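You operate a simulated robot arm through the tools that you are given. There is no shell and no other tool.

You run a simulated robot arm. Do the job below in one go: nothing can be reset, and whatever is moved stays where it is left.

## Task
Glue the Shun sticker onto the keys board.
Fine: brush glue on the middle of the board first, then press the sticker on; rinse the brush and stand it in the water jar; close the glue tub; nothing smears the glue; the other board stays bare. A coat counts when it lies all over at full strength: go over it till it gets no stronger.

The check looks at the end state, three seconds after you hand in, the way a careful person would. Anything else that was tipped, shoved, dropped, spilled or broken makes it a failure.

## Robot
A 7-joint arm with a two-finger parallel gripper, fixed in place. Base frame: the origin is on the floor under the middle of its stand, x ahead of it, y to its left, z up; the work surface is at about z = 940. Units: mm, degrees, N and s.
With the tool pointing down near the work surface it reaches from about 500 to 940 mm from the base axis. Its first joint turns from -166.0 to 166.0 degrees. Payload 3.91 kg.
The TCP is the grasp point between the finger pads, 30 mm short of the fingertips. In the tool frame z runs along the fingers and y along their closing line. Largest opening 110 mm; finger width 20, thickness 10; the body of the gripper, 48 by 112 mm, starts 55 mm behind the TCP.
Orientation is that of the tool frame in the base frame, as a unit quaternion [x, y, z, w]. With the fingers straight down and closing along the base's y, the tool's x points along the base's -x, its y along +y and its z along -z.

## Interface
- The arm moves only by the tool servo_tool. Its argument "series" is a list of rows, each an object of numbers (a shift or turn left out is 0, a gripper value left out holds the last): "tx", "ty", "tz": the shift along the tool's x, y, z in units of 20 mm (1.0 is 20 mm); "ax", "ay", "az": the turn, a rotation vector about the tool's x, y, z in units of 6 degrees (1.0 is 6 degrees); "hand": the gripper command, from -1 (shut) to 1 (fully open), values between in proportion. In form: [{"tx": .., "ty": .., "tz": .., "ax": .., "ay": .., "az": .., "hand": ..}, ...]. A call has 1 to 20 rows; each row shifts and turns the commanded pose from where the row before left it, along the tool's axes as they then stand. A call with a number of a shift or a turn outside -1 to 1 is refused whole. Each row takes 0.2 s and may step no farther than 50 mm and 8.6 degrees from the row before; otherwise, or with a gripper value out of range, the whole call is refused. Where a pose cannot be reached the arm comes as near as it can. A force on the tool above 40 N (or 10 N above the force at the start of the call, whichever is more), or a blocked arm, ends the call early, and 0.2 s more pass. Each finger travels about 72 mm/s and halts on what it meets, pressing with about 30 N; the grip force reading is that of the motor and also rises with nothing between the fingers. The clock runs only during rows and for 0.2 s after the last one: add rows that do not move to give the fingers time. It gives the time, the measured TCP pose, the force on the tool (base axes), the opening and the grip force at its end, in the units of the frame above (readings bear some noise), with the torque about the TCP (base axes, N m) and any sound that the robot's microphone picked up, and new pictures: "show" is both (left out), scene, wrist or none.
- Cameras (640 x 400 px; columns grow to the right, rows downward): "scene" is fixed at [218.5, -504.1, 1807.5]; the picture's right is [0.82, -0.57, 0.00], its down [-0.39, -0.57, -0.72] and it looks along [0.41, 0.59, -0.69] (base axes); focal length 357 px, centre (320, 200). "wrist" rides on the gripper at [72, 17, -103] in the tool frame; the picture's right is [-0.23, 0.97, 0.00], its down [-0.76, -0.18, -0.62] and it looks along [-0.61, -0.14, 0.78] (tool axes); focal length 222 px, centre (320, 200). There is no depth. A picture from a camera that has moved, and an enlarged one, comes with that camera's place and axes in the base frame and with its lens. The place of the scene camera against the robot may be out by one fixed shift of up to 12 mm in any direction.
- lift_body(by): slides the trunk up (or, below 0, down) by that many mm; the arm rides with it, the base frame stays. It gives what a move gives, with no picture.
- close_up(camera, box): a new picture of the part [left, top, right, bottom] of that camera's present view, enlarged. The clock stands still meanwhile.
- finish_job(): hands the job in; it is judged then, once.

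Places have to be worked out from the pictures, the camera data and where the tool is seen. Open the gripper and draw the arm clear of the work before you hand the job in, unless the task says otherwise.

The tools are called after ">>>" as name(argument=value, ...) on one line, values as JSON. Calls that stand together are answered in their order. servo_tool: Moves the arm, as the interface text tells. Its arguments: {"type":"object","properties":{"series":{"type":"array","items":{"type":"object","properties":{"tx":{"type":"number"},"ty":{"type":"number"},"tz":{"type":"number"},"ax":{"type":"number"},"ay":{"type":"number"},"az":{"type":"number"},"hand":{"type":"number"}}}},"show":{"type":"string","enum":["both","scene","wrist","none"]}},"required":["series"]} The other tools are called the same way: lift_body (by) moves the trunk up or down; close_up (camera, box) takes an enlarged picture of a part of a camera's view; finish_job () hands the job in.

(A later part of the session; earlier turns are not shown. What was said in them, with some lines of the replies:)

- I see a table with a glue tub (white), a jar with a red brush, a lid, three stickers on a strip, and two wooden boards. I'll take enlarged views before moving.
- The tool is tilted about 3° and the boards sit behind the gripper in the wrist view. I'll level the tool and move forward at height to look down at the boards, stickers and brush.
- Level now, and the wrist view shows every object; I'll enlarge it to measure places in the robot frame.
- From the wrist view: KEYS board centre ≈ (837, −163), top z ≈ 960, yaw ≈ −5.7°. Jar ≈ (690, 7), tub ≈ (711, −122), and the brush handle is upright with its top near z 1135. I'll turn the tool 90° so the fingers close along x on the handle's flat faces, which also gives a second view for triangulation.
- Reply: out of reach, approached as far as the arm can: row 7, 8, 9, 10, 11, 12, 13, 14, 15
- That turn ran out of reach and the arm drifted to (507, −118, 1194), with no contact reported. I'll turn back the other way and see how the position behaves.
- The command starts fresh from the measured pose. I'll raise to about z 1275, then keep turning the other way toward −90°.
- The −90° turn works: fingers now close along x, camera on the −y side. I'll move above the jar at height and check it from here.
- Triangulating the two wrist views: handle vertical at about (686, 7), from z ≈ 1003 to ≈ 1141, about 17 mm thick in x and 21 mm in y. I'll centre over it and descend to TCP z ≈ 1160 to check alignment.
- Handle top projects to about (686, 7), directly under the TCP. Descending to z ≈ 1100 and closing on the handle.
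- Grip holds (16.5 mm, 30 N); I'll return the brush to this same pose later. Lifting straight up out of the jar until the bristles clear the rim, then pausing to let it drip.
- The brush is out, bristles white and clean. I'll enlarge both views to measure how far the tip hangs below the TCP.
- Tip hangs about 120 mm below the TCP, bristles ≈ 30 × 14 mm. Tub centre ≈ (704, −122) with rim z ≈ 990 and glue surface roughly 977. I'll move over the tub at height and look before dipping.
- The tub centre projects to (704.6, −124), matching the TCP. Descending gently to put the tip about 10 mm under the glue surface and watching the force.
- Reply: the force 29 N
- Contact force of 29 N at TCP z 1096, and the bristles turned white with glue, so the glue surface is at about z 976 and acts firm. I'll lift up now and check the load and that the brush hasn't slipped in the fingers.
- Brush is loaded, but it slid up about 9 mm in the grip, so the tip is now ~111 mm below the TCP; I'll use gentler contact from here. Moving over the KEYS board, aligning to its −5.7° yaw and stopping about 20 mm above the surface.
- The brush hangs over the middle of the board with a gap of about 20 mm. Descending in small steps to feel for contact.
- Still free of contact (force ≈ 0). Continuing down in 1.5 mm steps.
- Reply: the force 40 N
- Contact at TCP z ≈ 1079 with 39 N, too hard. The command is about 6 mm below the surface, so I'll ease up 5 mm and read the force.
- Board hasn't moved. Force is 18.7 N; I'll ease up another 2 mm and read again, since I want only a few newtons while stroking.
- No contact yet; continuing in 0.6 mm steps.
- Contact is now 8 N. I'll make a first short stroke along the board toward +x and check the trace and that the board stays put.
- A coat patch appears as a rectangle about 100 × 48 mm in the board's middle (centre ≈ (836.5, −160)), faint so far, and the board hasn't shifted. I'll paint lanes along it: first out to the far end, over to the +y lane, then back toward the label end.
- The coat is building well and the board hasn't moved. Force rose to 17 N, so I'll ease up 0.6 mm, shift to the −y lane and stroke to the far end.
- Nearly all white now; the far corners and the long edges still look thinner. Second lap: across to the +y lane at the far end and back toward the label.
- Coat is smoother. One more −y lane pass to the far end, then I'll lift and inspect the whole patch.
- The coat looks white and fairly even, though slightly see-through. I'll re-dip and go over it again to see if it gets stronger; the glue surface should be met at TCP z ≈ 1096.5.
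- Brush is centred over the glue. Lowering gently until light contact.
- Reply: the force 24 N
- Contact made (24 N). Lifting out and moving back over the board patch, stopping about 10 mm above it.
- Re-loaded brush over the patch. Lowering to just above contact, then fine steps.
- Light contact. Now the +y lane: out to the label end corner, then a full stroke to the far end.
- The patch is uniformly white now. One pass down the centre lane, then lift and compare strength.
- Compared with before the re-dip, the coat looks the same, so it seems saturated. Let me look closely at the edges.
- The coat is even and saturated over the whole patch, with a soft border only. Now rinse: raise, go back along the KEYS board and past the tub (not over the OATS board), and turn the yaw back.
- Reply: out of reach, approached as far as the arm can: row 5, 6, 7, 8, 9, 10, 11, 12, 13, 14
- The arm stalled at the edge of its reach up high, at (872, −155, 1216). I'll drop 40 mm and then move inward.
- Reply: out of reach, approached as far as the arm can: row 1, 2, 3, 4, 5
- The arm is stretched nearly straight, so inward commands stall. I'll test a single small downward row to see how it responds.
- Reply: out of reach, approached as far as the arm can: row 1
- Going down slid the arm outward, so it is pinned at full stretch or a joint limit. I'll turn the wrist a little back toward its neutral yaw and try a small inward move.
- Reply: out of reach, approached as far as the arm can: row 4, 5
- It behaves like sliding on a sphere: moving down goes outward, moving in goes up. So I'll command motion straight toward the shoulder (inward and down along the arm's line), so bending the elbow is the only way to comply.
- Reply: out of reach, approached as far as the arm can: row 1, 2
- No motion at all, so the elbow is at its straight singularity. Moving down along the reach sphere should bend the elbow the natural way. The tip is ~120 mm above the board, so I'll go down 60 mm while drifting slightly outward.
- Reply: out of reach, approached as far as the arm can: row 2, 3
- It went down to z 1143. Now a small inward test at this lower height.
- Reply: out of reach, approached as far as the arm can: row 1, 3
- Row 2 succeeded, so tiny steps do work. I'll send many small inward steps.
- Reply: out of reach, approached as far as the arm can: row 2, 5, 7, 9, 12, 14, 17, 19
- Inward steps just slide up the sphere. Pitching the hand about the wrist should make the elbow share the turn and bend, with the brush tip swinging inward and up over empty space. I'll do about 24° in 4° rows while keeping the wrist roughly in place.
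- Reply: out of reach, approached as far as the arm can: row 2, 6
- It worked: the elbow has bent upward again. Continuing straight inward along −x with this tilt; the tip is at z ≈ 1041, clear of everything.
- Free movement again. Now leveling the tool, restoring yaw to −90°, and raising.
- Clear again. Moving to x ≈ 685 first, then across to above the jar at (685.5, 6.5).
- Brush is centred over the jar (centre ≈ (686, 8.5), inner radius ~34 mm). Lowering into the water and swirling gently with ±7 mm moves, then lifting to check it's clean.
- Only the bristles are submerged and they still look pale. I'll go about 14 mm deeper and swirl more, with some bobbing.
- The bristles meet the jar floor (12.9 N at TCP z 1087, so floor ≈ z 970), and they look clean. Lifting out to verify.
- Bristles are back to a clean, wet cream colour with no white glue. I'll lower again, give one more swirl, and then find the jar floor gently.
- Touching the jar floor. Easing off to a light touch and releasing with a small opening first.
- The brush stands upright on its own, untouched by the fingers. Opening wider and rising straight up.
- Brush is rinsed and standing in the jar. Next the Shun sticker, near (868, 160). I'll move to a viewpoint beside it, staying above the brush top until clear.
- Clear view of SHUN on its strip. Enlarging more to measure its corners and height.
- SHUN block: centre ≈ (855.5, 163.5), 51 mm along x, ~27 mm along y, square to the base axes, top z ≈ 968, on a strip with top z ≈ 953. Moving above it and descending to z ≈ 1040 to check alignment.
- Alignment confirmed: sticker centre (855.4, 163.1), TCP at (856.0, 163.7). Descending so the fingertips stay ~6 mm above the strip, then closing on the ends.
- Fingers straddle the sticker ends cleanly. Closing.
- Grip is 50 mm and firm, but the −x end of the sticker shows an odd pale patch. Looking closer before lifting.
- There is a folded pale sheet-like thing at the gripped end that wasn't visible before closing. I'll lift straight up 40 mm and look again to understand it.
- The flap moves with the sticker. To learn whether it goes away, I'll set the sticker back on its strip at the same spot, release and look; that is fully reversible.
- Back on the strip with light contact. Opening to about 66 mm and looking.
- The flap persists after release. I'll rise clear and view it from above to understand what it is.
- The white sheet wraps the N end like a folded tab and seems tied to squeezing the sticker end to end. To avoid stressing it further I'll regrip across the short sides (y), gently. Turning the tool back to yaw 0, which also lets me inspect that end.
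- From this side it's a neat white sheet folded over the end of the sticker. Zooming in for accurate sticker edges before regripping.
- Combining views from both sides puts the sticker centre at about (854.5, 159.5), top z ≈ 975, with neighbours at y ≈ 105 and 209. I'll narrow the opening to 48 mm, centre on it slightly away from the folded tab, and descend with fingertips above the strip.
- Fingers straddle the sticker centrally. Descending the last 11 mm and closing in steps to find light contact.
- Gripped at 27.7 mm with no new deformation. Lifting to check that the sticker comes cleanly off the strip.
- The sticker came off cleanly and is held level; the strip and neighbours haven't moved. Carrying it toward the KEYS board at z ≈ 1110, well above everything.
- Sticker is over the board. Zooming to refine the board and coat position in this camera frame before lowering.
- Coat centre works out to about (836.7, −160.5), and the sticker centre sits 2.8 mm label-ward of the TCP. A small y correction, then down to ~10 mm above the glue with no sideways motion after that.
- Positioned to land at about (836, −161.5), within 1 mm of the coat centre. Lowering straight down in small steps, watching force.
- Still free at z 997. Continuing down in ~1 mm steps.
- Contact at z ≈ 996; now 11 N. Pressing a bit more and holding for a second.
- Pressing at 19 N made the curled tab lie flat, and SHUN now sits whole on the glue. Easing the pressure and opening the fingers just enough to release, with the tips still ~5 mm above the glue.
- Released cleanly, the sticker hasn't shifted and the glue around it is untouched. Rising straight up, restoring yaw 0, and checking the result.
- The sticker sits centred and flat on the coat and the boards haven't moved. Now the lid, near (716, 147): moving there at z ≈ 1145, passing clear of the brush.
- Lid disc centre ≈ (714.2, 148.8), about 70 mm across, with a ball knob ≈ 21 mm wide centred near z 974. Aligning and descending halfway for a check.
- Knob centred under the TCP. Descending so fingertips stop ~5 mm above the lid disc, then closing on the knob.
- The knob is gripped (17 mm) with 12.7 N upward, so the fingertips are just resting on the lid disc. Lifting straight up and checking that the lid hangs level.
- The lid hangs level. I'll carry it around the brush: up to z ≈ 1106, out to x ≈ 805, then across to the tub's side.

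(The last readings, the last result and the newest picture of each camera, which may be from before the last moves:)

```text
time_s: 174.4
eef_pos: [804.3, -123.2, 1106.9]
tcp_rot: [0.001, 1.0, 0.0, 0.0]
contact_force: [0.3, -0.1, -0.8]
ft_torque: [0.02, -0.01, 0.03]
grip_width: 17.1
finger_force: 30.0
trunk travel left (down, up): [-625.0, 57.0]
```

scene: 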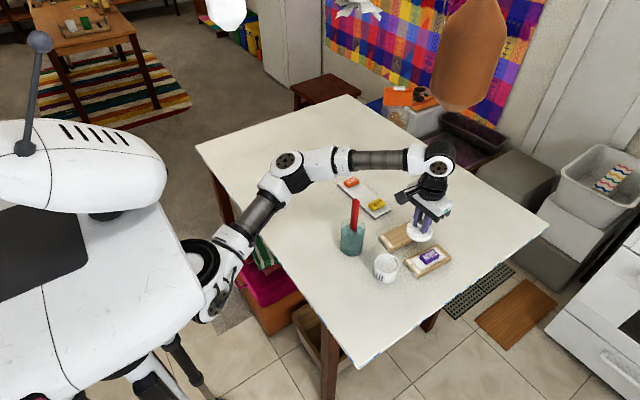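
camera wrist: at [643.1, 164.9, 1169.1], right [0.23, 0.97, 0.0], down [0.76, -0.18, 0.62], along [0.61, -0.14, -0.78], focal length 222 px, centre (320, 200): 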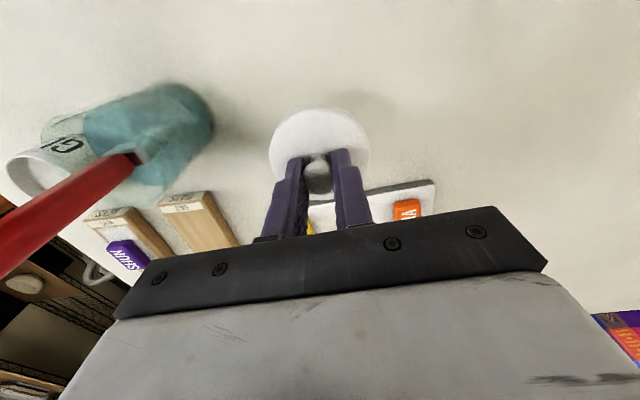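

Now moving in to x ≈ 742 to look at the tub past the lid.

>>> servo_tool(series=[{"tx": 1}, {"tx": 1}, {"tx": 1}, {"tx": 0.1}, {}], show="wrist")

>>> close_up(camera="wrist", box=[260, 30, 380, 130])

>>> close_up(camera="scene", box=[350, 210, 430, 290])

```text
time_s: 175.6
eef_pos: [742.8, -123.0, 1106.6]
tcp_rot: [-0.001, 1.0, 0.0, 0.001]
contact_force: [-0.3, 0.8, 0.3]
ft_torque: [-0.02, 0.02, 0.03]
grip_width: 17.2
finger_force: 30.5
trunk travel left (down, up): [-625.0, 57.0]
camera wrist: at [670.3, -107.5, 1209.5], right [0.23, 0.97, 0.0], down [0.76, -0.18, 0.62], along [0.61, -0.14, -0.78], focal length 222 px, centre (320, 200)
```

wrist: 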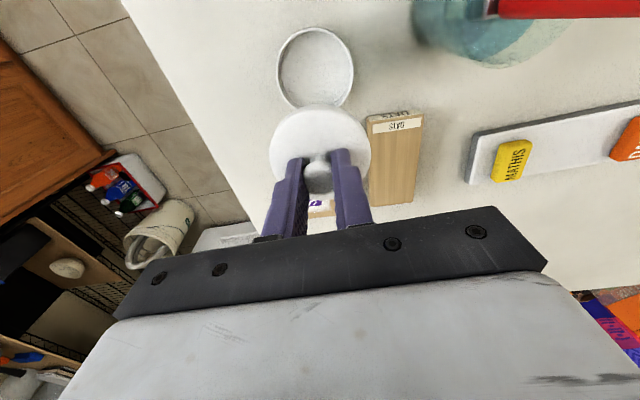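

```text
4.00 times, centred on (320, 80) of wrist
camera zoom: at [670.3, -107.5, 1209.5], right [0.23, 0.97, 0.0], down [0.76, -0.18, 0.62], along [0.61, -0.14, -0.78], focal length 888 px, centre (320, 680)
```

zoom: 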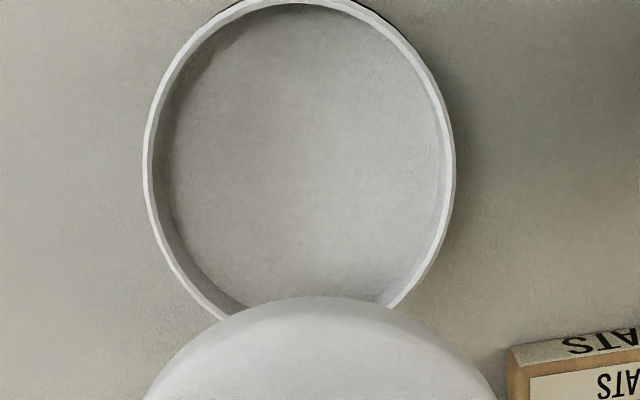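

```text
5.00 times, centred on (390, 250) of scene
camera zoom: at [218.5, -504.1, 1807.5], right [0.82, -0.57, 0.0], down [-0.39, -0.57, -0.72], along [0.41, 0.59, -0.69], focal length 1783 px, centre (-30, -50)
```

zoom: 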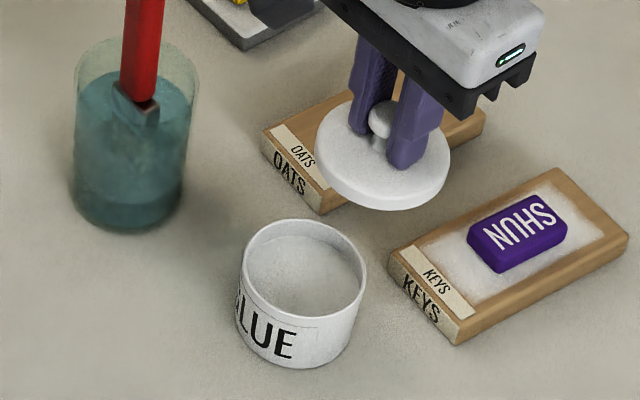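

Combining views, the tub centre is about (705.6, −121.2) with rim z ≈ 987, and the lid centre is ~1 mm behind the TCP. Moving over the tub and lowering to about 10 mm above the rim to check alignment.

>>> servo_tool(series=[{"tx": 0.9, "ty": 0.11}, {"tx": 0.9}, {"tz": 1}, {"tz": 1}, {"tz": 0.9}, {}], show="both")

>>> close_up(camera="scene", box=[360, 225, 420, 290])

>>> close_up(camera="wrist", box=[260, 70, 380, 170])

```text
time_s: 177.0
eef_pos: [705.9, -121.5, 1047.0]
tcp_rot: [0.0, 1.0, 0.0, 0.001]
contact_force: [-0.6, -0.6, -0.9]
ft_torque: [-0.03, 0.01, 0.0]
grip_width: 17.2
finger_force: 30.1
trunk travel left (down, up): [-625.0, 57.0]
camera wrist: at [634.4, -105.4, 1151.1], right [0.23, 0.97, 0.0], down [0.76, -0.18, 0.62], along [0.61, -0.14, -0.78], focal length 222 px, centre (320, 200)
```

scene: 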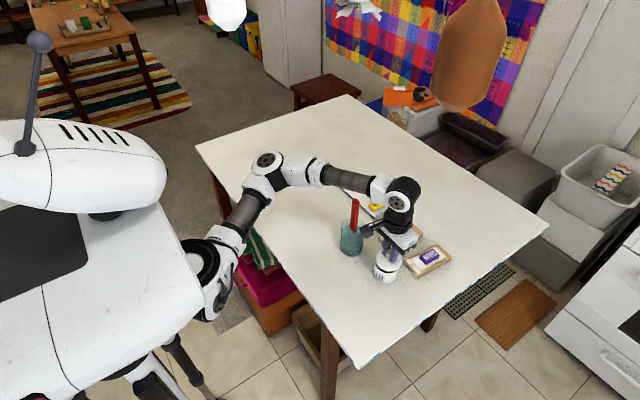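
wrist: 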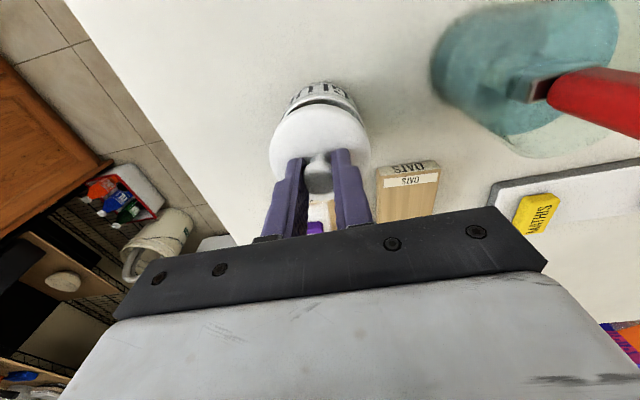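

```text
6.15 times, centred on (390, 258) of scene
camera zoom: at [218.5, -504.1, 1807.5], right [0.82, -0.57, 0.0], down [-0.39, -0.57, -0.72], along [0.41, 0.59, -0.69], focal length 2195 px, centre (-111, -154)
```

zoom: 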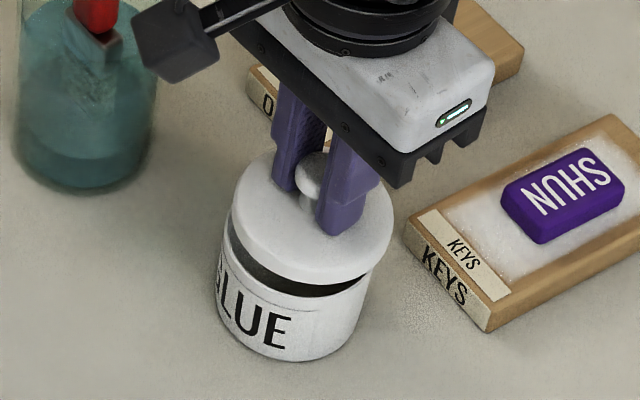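

```text
4.00 times, centred on (320, 120) of wrist
camera zoom: at [634.4, -105.4, 1151.1], right [0.23, 0.97, 0.0], down [0.76, -0.18, 0.62], along [0.61, -0.14, -0.78], focal length 888 px, centre (320, 520)
```

zoom: 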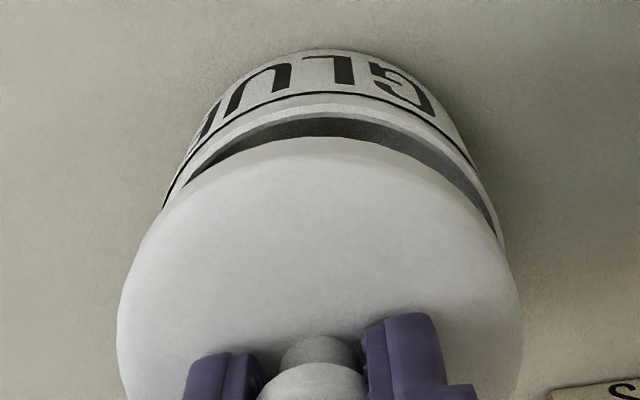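

The lid hovers over the tub with a gap. Wrist geometry says aligned within ~1 mm, but the scene view hints at a few mm of offset, so I'll zoom in on both sides before lowering.

>>> close_up(camera="scene", box=[368, 243, 408, 285])

>>> close_up(camera="wrist", box=[265, 75, 375, 185])

```text
9.52 times, centred on (388, 264) of scene
camera zoom: at [218.5, -504.1, 1807.5], right [0.82, -0.57, 0.0], down [-0.39, -0.57, -0.72], along [0.41, 0.59, -0.69], focal length 3396 px, centre (-328, -410)
```

zoom: 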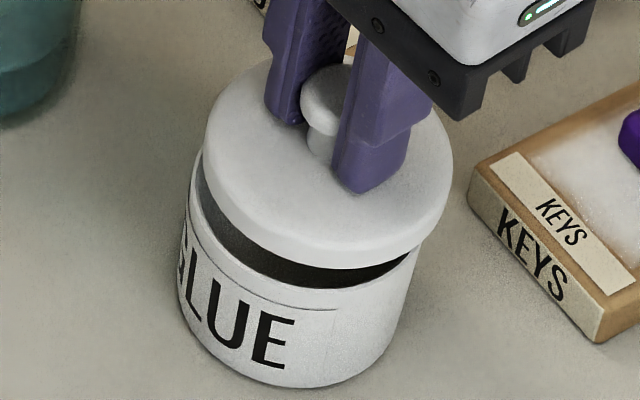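

```text
3.64 times, centred on (320, 130) of wrist
camera zoom: at [634.4, -105.4, 1151.1], right [0.23, 0.97, 0.0], down [0.76, -0.18, 0.62], along [0.61, -0.14, -0.78], focal length 808 px, centre (320, 454)
```

zoom: 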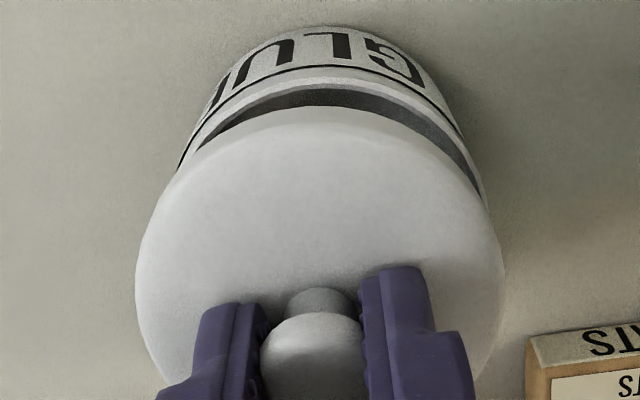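

Best estimate after both views: lid aligned to within ~1.5 mm, bottom about 11 mm above the rim. A small nudge (+1.2 mm y, −0.8 mm x), then lowering slowly with force checks.

>>> servo_tool(series=[{"ty": 0.06, "tx": 0.04}, {"tz": 0.15}, {"tz": 0.15}, {"tz": 0.1}, {}], show="none")

>>> close_up(camera="scene", box=[368, 243, 408, 285])

>>> close_up(camera="wrist", box=[265, 75, 375, 185])

```text
time_s: 178.2
eef_pos: [705.2, -119.9, 1041.4]
tcp_rot: [0.0, 1.0, -0.001, 0.001]
contact_force: [0.2, 0.3, 0.6]
ft_torque: [0.01, -0.01, -0.01]
grip_width: 17.1
finger_force: 30.2
trunk travel left (down, up): [-625.0, 57.0]
```

```text
9.52 times, centred on (388, 264) of scene
camera zoom: at [218.5, -504.1, 1807.5], right [0.82, -0.57, 0.0], down [-0.39, -0.57, -0.72], along [0.41, 0.59, -0.69], focal length 3396 px, centre (-328, -410)
```

zoom: 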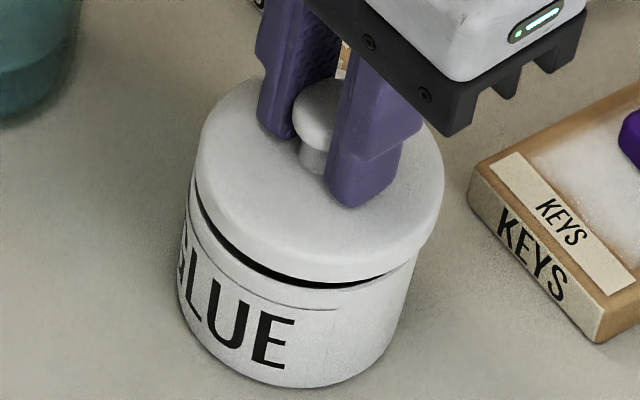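

```text
3.64 times, centred on (320, 130) of wrist
camera zoom: at [633.9, -104.2, 1143.5], right [0.23, 0.97, 0.0], down [0.76, -0.18, 0.62], along [0.61, -0.14, -0.78], focal length 808 px, centre (320, 454)
```

zoom: 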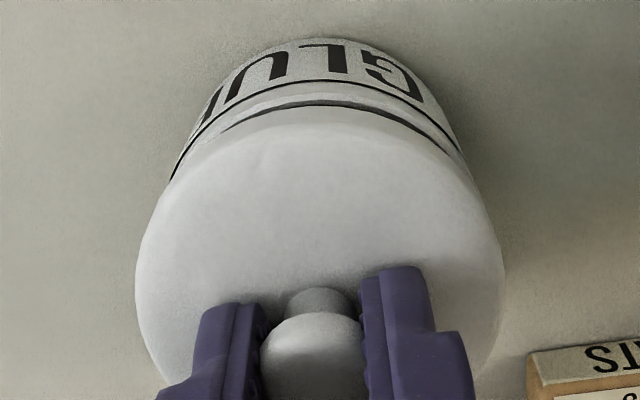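

Lid and tub line up well in both views now. A last 0.6 mm nudge, then lowering until contact.

>>> servo_tool(series=[{"ty": 0.03, "tx": 0.03}, {"tz": 0.06}, {}], show="none")

>>> servo_tool(series=[{"tz": 0.05}, {"tz": 0.05}, {}], show="none")

```text
time_s: 179.0
eef_pos: [705.9, -119.4, 1039.3]
tcp_rot: [0.0, 1.0, 0.0, 0.001]
contact_force: [0.3, 0.3, 0.2]
ft_torque: [0.0, -0.01, 0.03]
grip_width: 17.2
finger_force: 30.3
trunk travel left (down, up): [-625.0, 57.0]
```

```text
time_s: 179.8
eef_pos: [705.0, -120.2, 1036.1]
tcp_rot: [0.001, 1.0, 0.0, 0.001]
contact_force: [0.9, 0.0, -1.0]
ft_torque: [-0.02, 0.0, 0.01]
grip_width: 17.2
finger_force: 30.0
trunk travel left (down, up): [-625.0, 57.0]
```

>>> servo_tool(series=[{"tz": 0.05}, {"tz": 0.04}, {}], show="none")

>>> close_up(camera="scene", box=[368, 243, 408, 285])

>>> close_up(camera="wrist", box=[265, 75, 375, 185])

```text
time_s: 180.6
eef_pos: [705.5, -120.0, 1036.1]
tcp_rot: [0.001, 1.0, 0.0, 0.001]
contact_force: [-0.2, 0.6, 0.5]
ft_torque: [0.02, 0.0, 0.01]
grip_width: 17.1
finger_force: 30.1
trunk travel left (down, up): [-625.0, 57.0]
```

```text
9.52 times, centred on (388, 264) of scene
camera zoom: at [218.5, -504.1, 1807.5], right [0.82, -0.57, 0.0], down [-0.39, -0.57, -0.72], along [0.41, 0.59, -0.69], focal length 3396 px, centre (-328, -410)
```

zoom: 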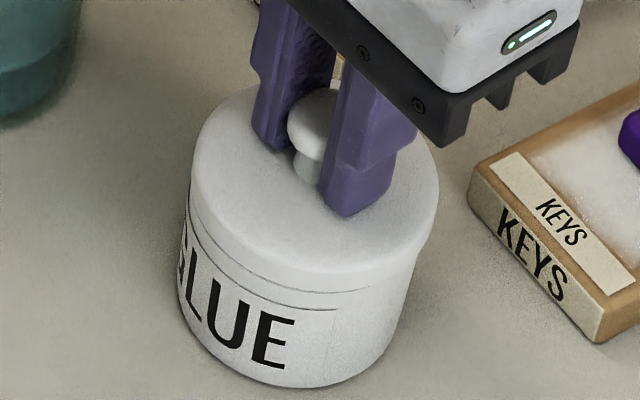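

```text
3.64 times, centred on (320, 130) of wrist
camera zoom: at [633.5, -103.4, 1138.5], right [0.23, 0.97, 0.0], down [0.76, -0.18, 0.62], along [0.61, -0.14, -0.78], focal length 808 px, centre (320, 454)
```

zoom: 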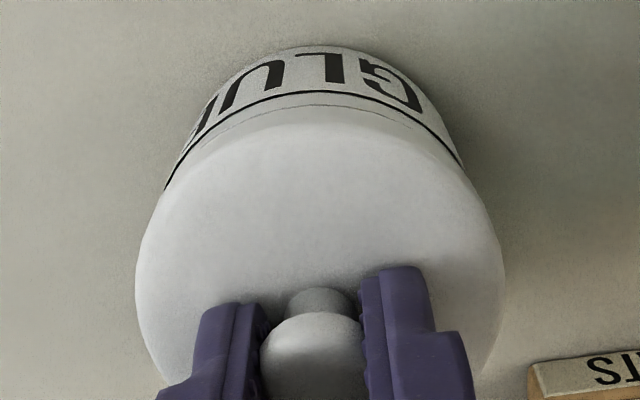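

The gap is closed visually with the lid well centred. Continuing in fine steps until there's contact force.

>>> servo_tool(series=[{"tz": 0.04}, {}], show="none")

>>> servo_tool(series=[{"tz": 0.04}, {}], show="none")

>>> servo_tool(series=[{"tz": 0.04}, {}], show="none")

```text
time_s: 181.2
eef_pos: [705.9, -119.6, 1034.8]
tcp_rot: [-0.001, 1.0, 0.001, 0.001]
contact_force: [0.3, -0.6, -0.1]
ft_torque: [0.0, -0.03, -0.01]
grip_width: 17.4
finger_force: 29.9
trunk travel left (down, up): [-625.0, 57.0]
```

```text
time_s: 181.8
eef_pos: [705.8, -119.8, 1034.1]
tcp_rot: [0.0, 1.0, -0.001, 0.001]
contact_force: [0.8, -0.4, -0.5]
ft_torque: [0.0, 0.0, -0.02]
grip_width: 16.8
finger_force: 29.9
trunk travel left (down, up): [-625.0, 57.0]
```

```text
time_s: 182.4
eef_pos: [704.6, -119.2, 1033.7]
tcp_rot: [0.0, 1.0, -0.001, 0.001]
contact_force: [-0.6, -0.1, 7.6]
ft_torque: [0.0, 0.02, 0.02]
grip_width: 17.0
finger_force: 30.4
trunk travel left (down, up): [-625.0, 57.0]
heard: snap
```

A snap was heard at 7.6 N: the lid clicked onto the tub. Checking it visually, then opening the fingers.

>>> servo_tool(series=[{"hand": -0.5}, {"hand": -0.15}, {}, {}], show="none")

>>> close_up(camera="scene", box=[368, 243, 408, 285])

>>> close_up(camera="wrist", box=[265, 75, 375, 185])

```text
time_s: 183.4
eef_pos: [703.6, -117.6, 1033.4]
tcp_rot: [0.0, 1.0, 0.0, 0.002]
contact_force: [-1.9, -1.0, 9.9]
ft_torque: [0.03, 0.01, 0.01]
grip_width: 44.8
finger_force: 0.1
trunk travel left (down, up): [-625.0, 57.0]
```

```text
9.52 times, centred on (388, 264) of scene
camera zoom: at [218.5, -504.1, 1807.5], right [0.82, -0.57, 0.0], down [-0.39, -0.57, -0.72], along [0.41, 0.59, -0.69], focal length 3396 px, centre (-328, -410)
```

zoom: 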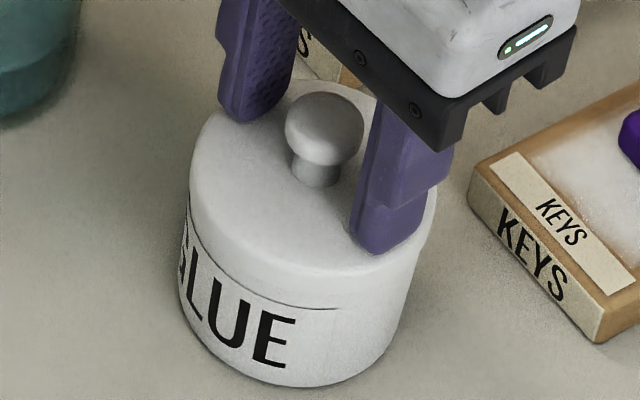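

```text
3.64 times, centred on (320, 130) of wrist
camera zoom: at [632.8, -103.2, 1136.7], right [0.23, 0.97, 0.0], down [0.76, -0.18, 0.63], along [0.61, -0.14, -0.78], focal length 808 px, centre (320, 454)
```

zoom: 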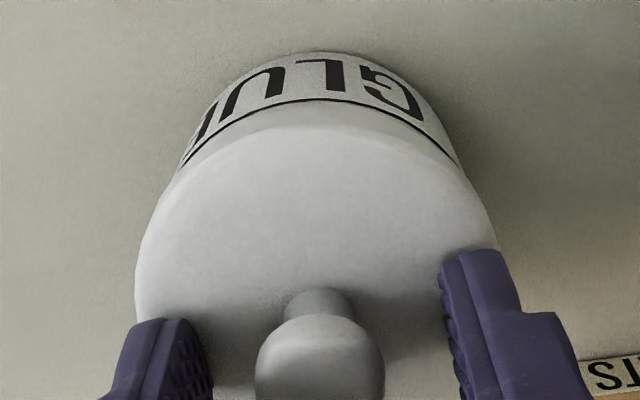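

The lid is seated flush and the knob is free. Rising straight up.

>>> servo_tool(series=[{"tz": -0.15}, {"tz": -0.3}, {"tz": -1}, {"tz": -1}, {"tz": -1}, {"tz": -1}, {"tz": -1}, {}], show="both")

>>> close_up(camera="scene", box=[310, 165, 470, 290])

>>> close_up(camera="scene", box=[365, 235, 415, 290])

```text
time_s: 185.2
eef_pos: [705.6, -118.8, 1142.8]
tcp_rot: [0.001, 1.0, 0.0, 0.001]
contact_force: [-0.1, 0.1, -0.3]
ft_torque: [-0.04, 0.0, -0.01]
grip_width: 46.8
finger_force: 0.1
trunk travel left (down, up): [-625.0, 57.0]
camera wrist: at [633.3, -103.3, 1245.3], right [0.23, 0.97, 0.0], down [0.76, -0.18, 0.62], along [0.61, -0.14, -0.78], focal length 222 px, centre (320, 200)
```

scene: 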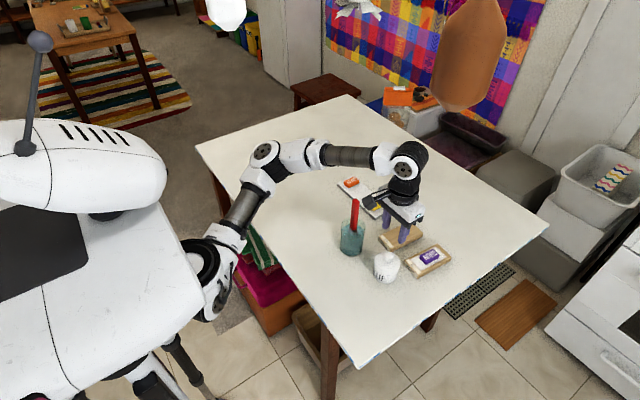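
wrist: 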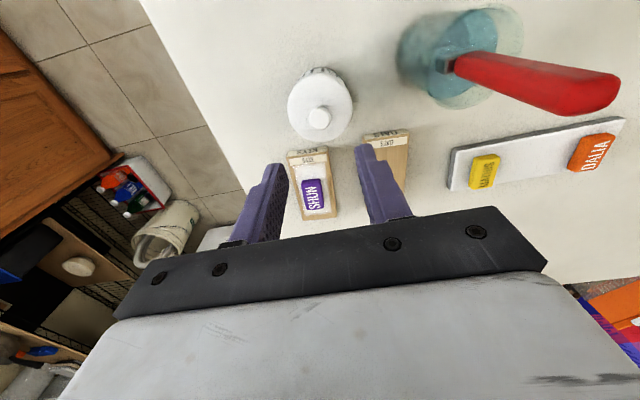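

```text
3.20 times, centred on (390, 228) of scene
camera zoom: at [218.5, -504.1, 1807.5], right [0.82, -0.57, 0.0], down [-0.39, -0.57, -0.72], along [0.41, 0.59, -0.69], focal length 1141 px, centre (96, 112)
```

zoom: 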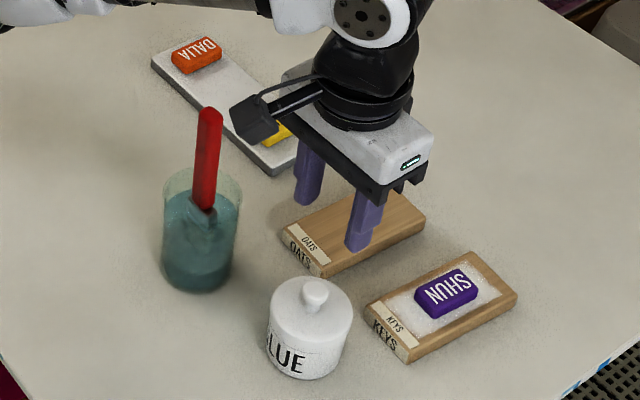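

```text
7.27 times, centred on (390, 262) of scene
camera zoom: at [218.5, -504.1, 1807.5], right [0.82, -0.57, 0.0], down [-0.39, -0.57, -0.72], along [0.41, 0.59, -0.69], focal length 2594 px, centre (-189, -254)
```

zoom: 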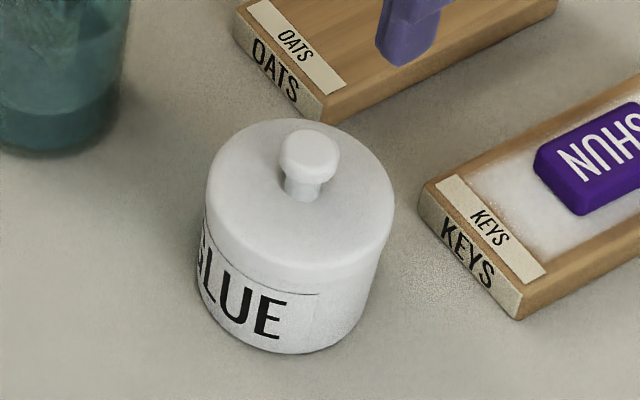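

Tub is closed, the sticker is on, and the brush is in the jar. Now raising, opening the gripper fully and drawing the arm back to near its start position.

>>> servo_tool(series=[{"tz": -1}, {"tz": -1}, {"tz": -1}, {"tz": -1}, {"tz": -1}, {"tx": 1, "hand": 1}, {"tx": 1}, {"tx": 1}, {"tx": 1}, {"tx": 1}, {"tx": 1}, {"tx": 1}, {"tx": 1}, {"tx": 1}, {"tx": 1}, {}], show="both")

>>> close_up(camera="scene", box=[310, 165, 470, 290])

>>> close_up(camera="scene", box=[400, 225, 460, 285])

>>> close_up(camera="scene", box=[325, 175, 395, 265])

```text
time_s: 188.6
eef_pos: [504.4, -119.0, 1241.7]
tcp_rot: [0.0, 1.0, -0.001, 0.0]
contact_force: [-0.9, 0.4, 0.4]
ft_torque: [-0.02, 0.02, -0.02]
grip_width: 110.0
finger_force: 0.0
trunk travel left (down, up): [-625.0, 57.0]
camera wrist: at [432.9, -103.6, 1344.9], right [0.23, 0.97, 0.0], down [0.76, -0.18, 0.62], along [0.61, -0.14, -0.78], focal length 222 px, centre (320, 200)
```

scene: 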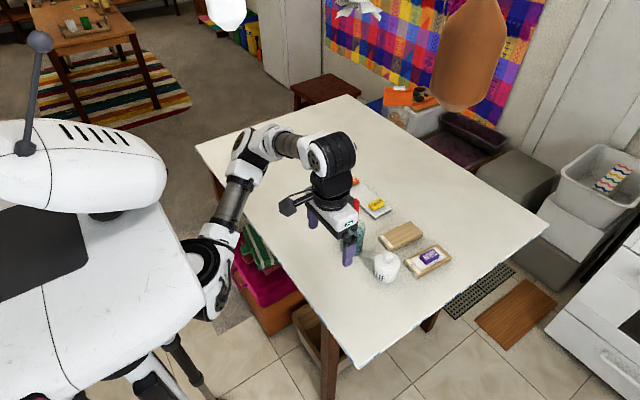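
wrist: 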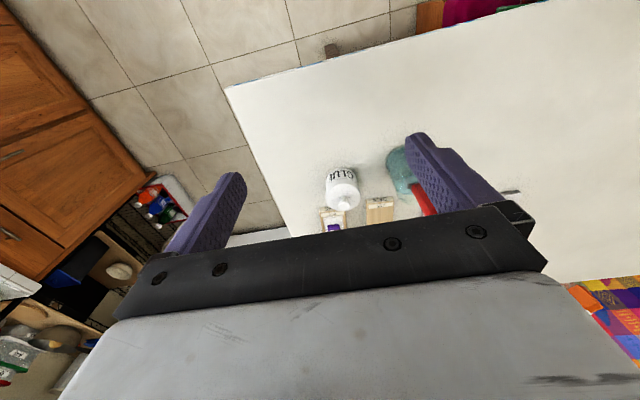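

```text
3.20 times, centred on (390, 228) of scene
camera zoom: at [218.5, -504.1, 1807.5], right [0.82, -0.57, 0.0], down [-0.39, -0.57, -0.72], along [0.41, 0.59, -0.69], focal length 1141 px, centre (96, 112)
```

zoom: 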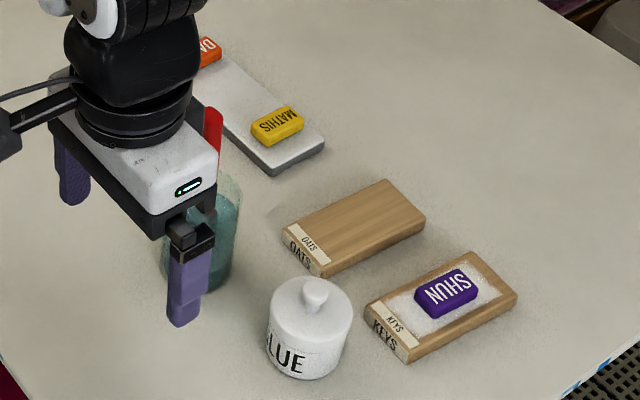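

```text
6.67 times, centred on (430, 255) of scene
camera zoom: at [218.5, -504.1, 1807.5], right [0.82, -0.57, 0.0], down [-0.39, -0.57, -0.72], along [0.41, 0.59, -0.69], focal length 2378 px, centre (-413, -167)
```

zoom: 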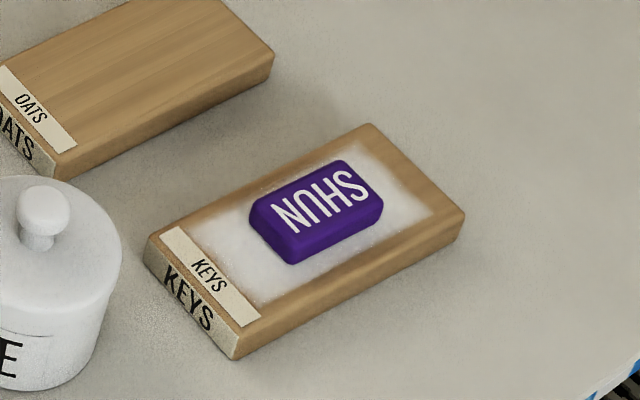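

```text
4.44 times, centred on (360, 220) of scene
camera zoom: at [218.5, -504.1, 1807.5], right [0.82, -0.57, 0.0], down [-0.39, -0.57, -0.72], along [0.41, 0.59, -0.69], focal length 1585 px, centre (142, 111)
```

zoom: 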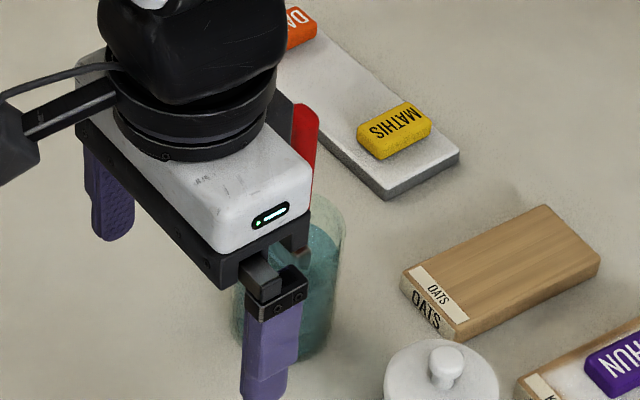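

All items look right: sticker flat on the coat, tub closed, OATS bare, other stickers in place. I'll draw the arm a bit further away to confirm the jar and brush before handing in.

>>> servo_tool(series=[{"tz": -1}, {"tz": -1, "ty": 0.9}, {"ty": 1}, {"ty": 1}, {"ty": 1}, {"ty": 1}, {"ty": 1}, {"ty": 1}, {"ty": 0.3, "tx": 0.5}, {"tx": 0.5}, {}], show="both")

>>> close_up(camera="scene", box=[310, 165, 470, 290])

```text
time_s: 191.0
eef_pos: [487.7, 20.5, 1279.4]
tcp_rot: [0.013, 1.0, -0.008, -0.003]
contact_force: [0.6, 0.3, -0.5]
ft_torque: [0.0, -0.02, 0.0]
grip_width: 110.1
finger_force: 0.1
trunk travel left (down, up): [-625.0, 57.0]
camera wrist: at [416.4, 39.9, 1382.1], right [0.25, 0.97, -0.02], down [0.76, -0.19, 0.62], along [0.6, -0.17, -0.78], focal length 222 px, centre (320, 200)
```

scene: 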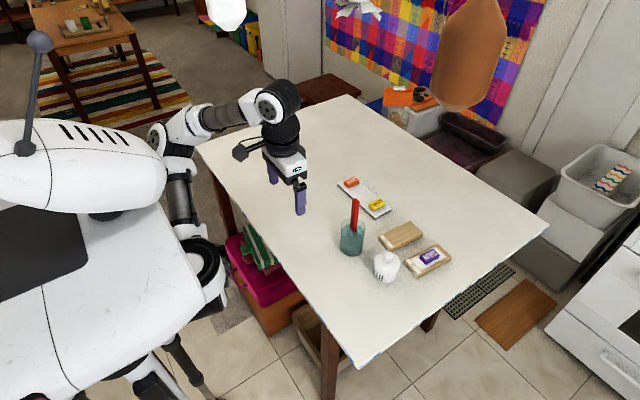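
wrist: 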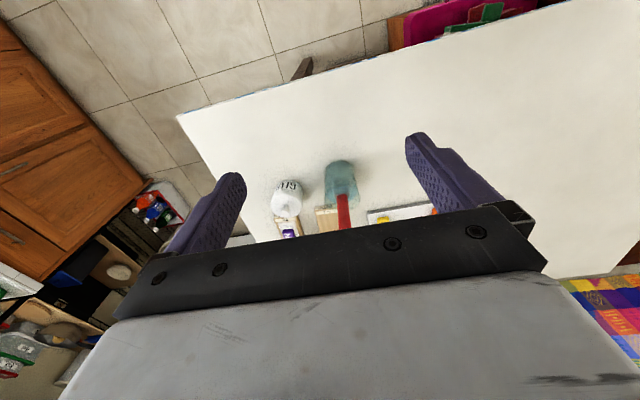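

```text
3.20 times, centred on (390, 228) of scene
camera zoom: at [218.5, -504.1, 1807.5], right [0.82, -0.57, 0.0], down [-0.39, -0.57, -0.72], along [0.41, 0.59, -0.69], focal length 1141 px, centre (96, 112)
```

zoom: 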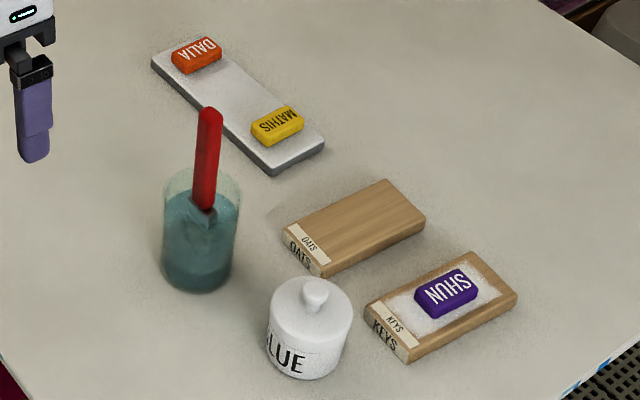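

The final view shows SHUN glued flat in the middle of the KEYS board, OATS bare, the brush standing clean in the jar, the tub closed, and the other stickers where they were. The arm is clear with the gripper open, so I'm handing in.

>>> finish_job()

```text
The job is handed in.
```

The Shun sticker is glued onto the middle of the KEYS board, and the job is handed in; no verdict has come back yet.

- **Coat:** I brushed the middle of the board, re-dipped once and went over it again. The second round made no visible difference, so I took it to be at full strength.
- **Sticker:** It was pressed on at about 19 N and lies flat on the coat. When I first gripped it, a white tab folded up over one end. The tab stayed when I set the sticker back on its strip and regripped it across the short sides. It disappeared when I pressed the sticker onto the glue. I don't know whether that counts as damage.
- **Brush:** It was rinsed until no white showed on the bristles, and now stands upright in the water jar.
- **Glue tub:** The lid snapped shut.
- **Everything else:** In the last pictures the OATS board is bare, the glue around the sticker is unsmeared, and the other two stickers and their strip are where they started. The gripper is open and the arm is back near its start position.

Partway through, the arm locked at full stretch while leaving the board. I freed it by tilting the hand, with no contact reported.
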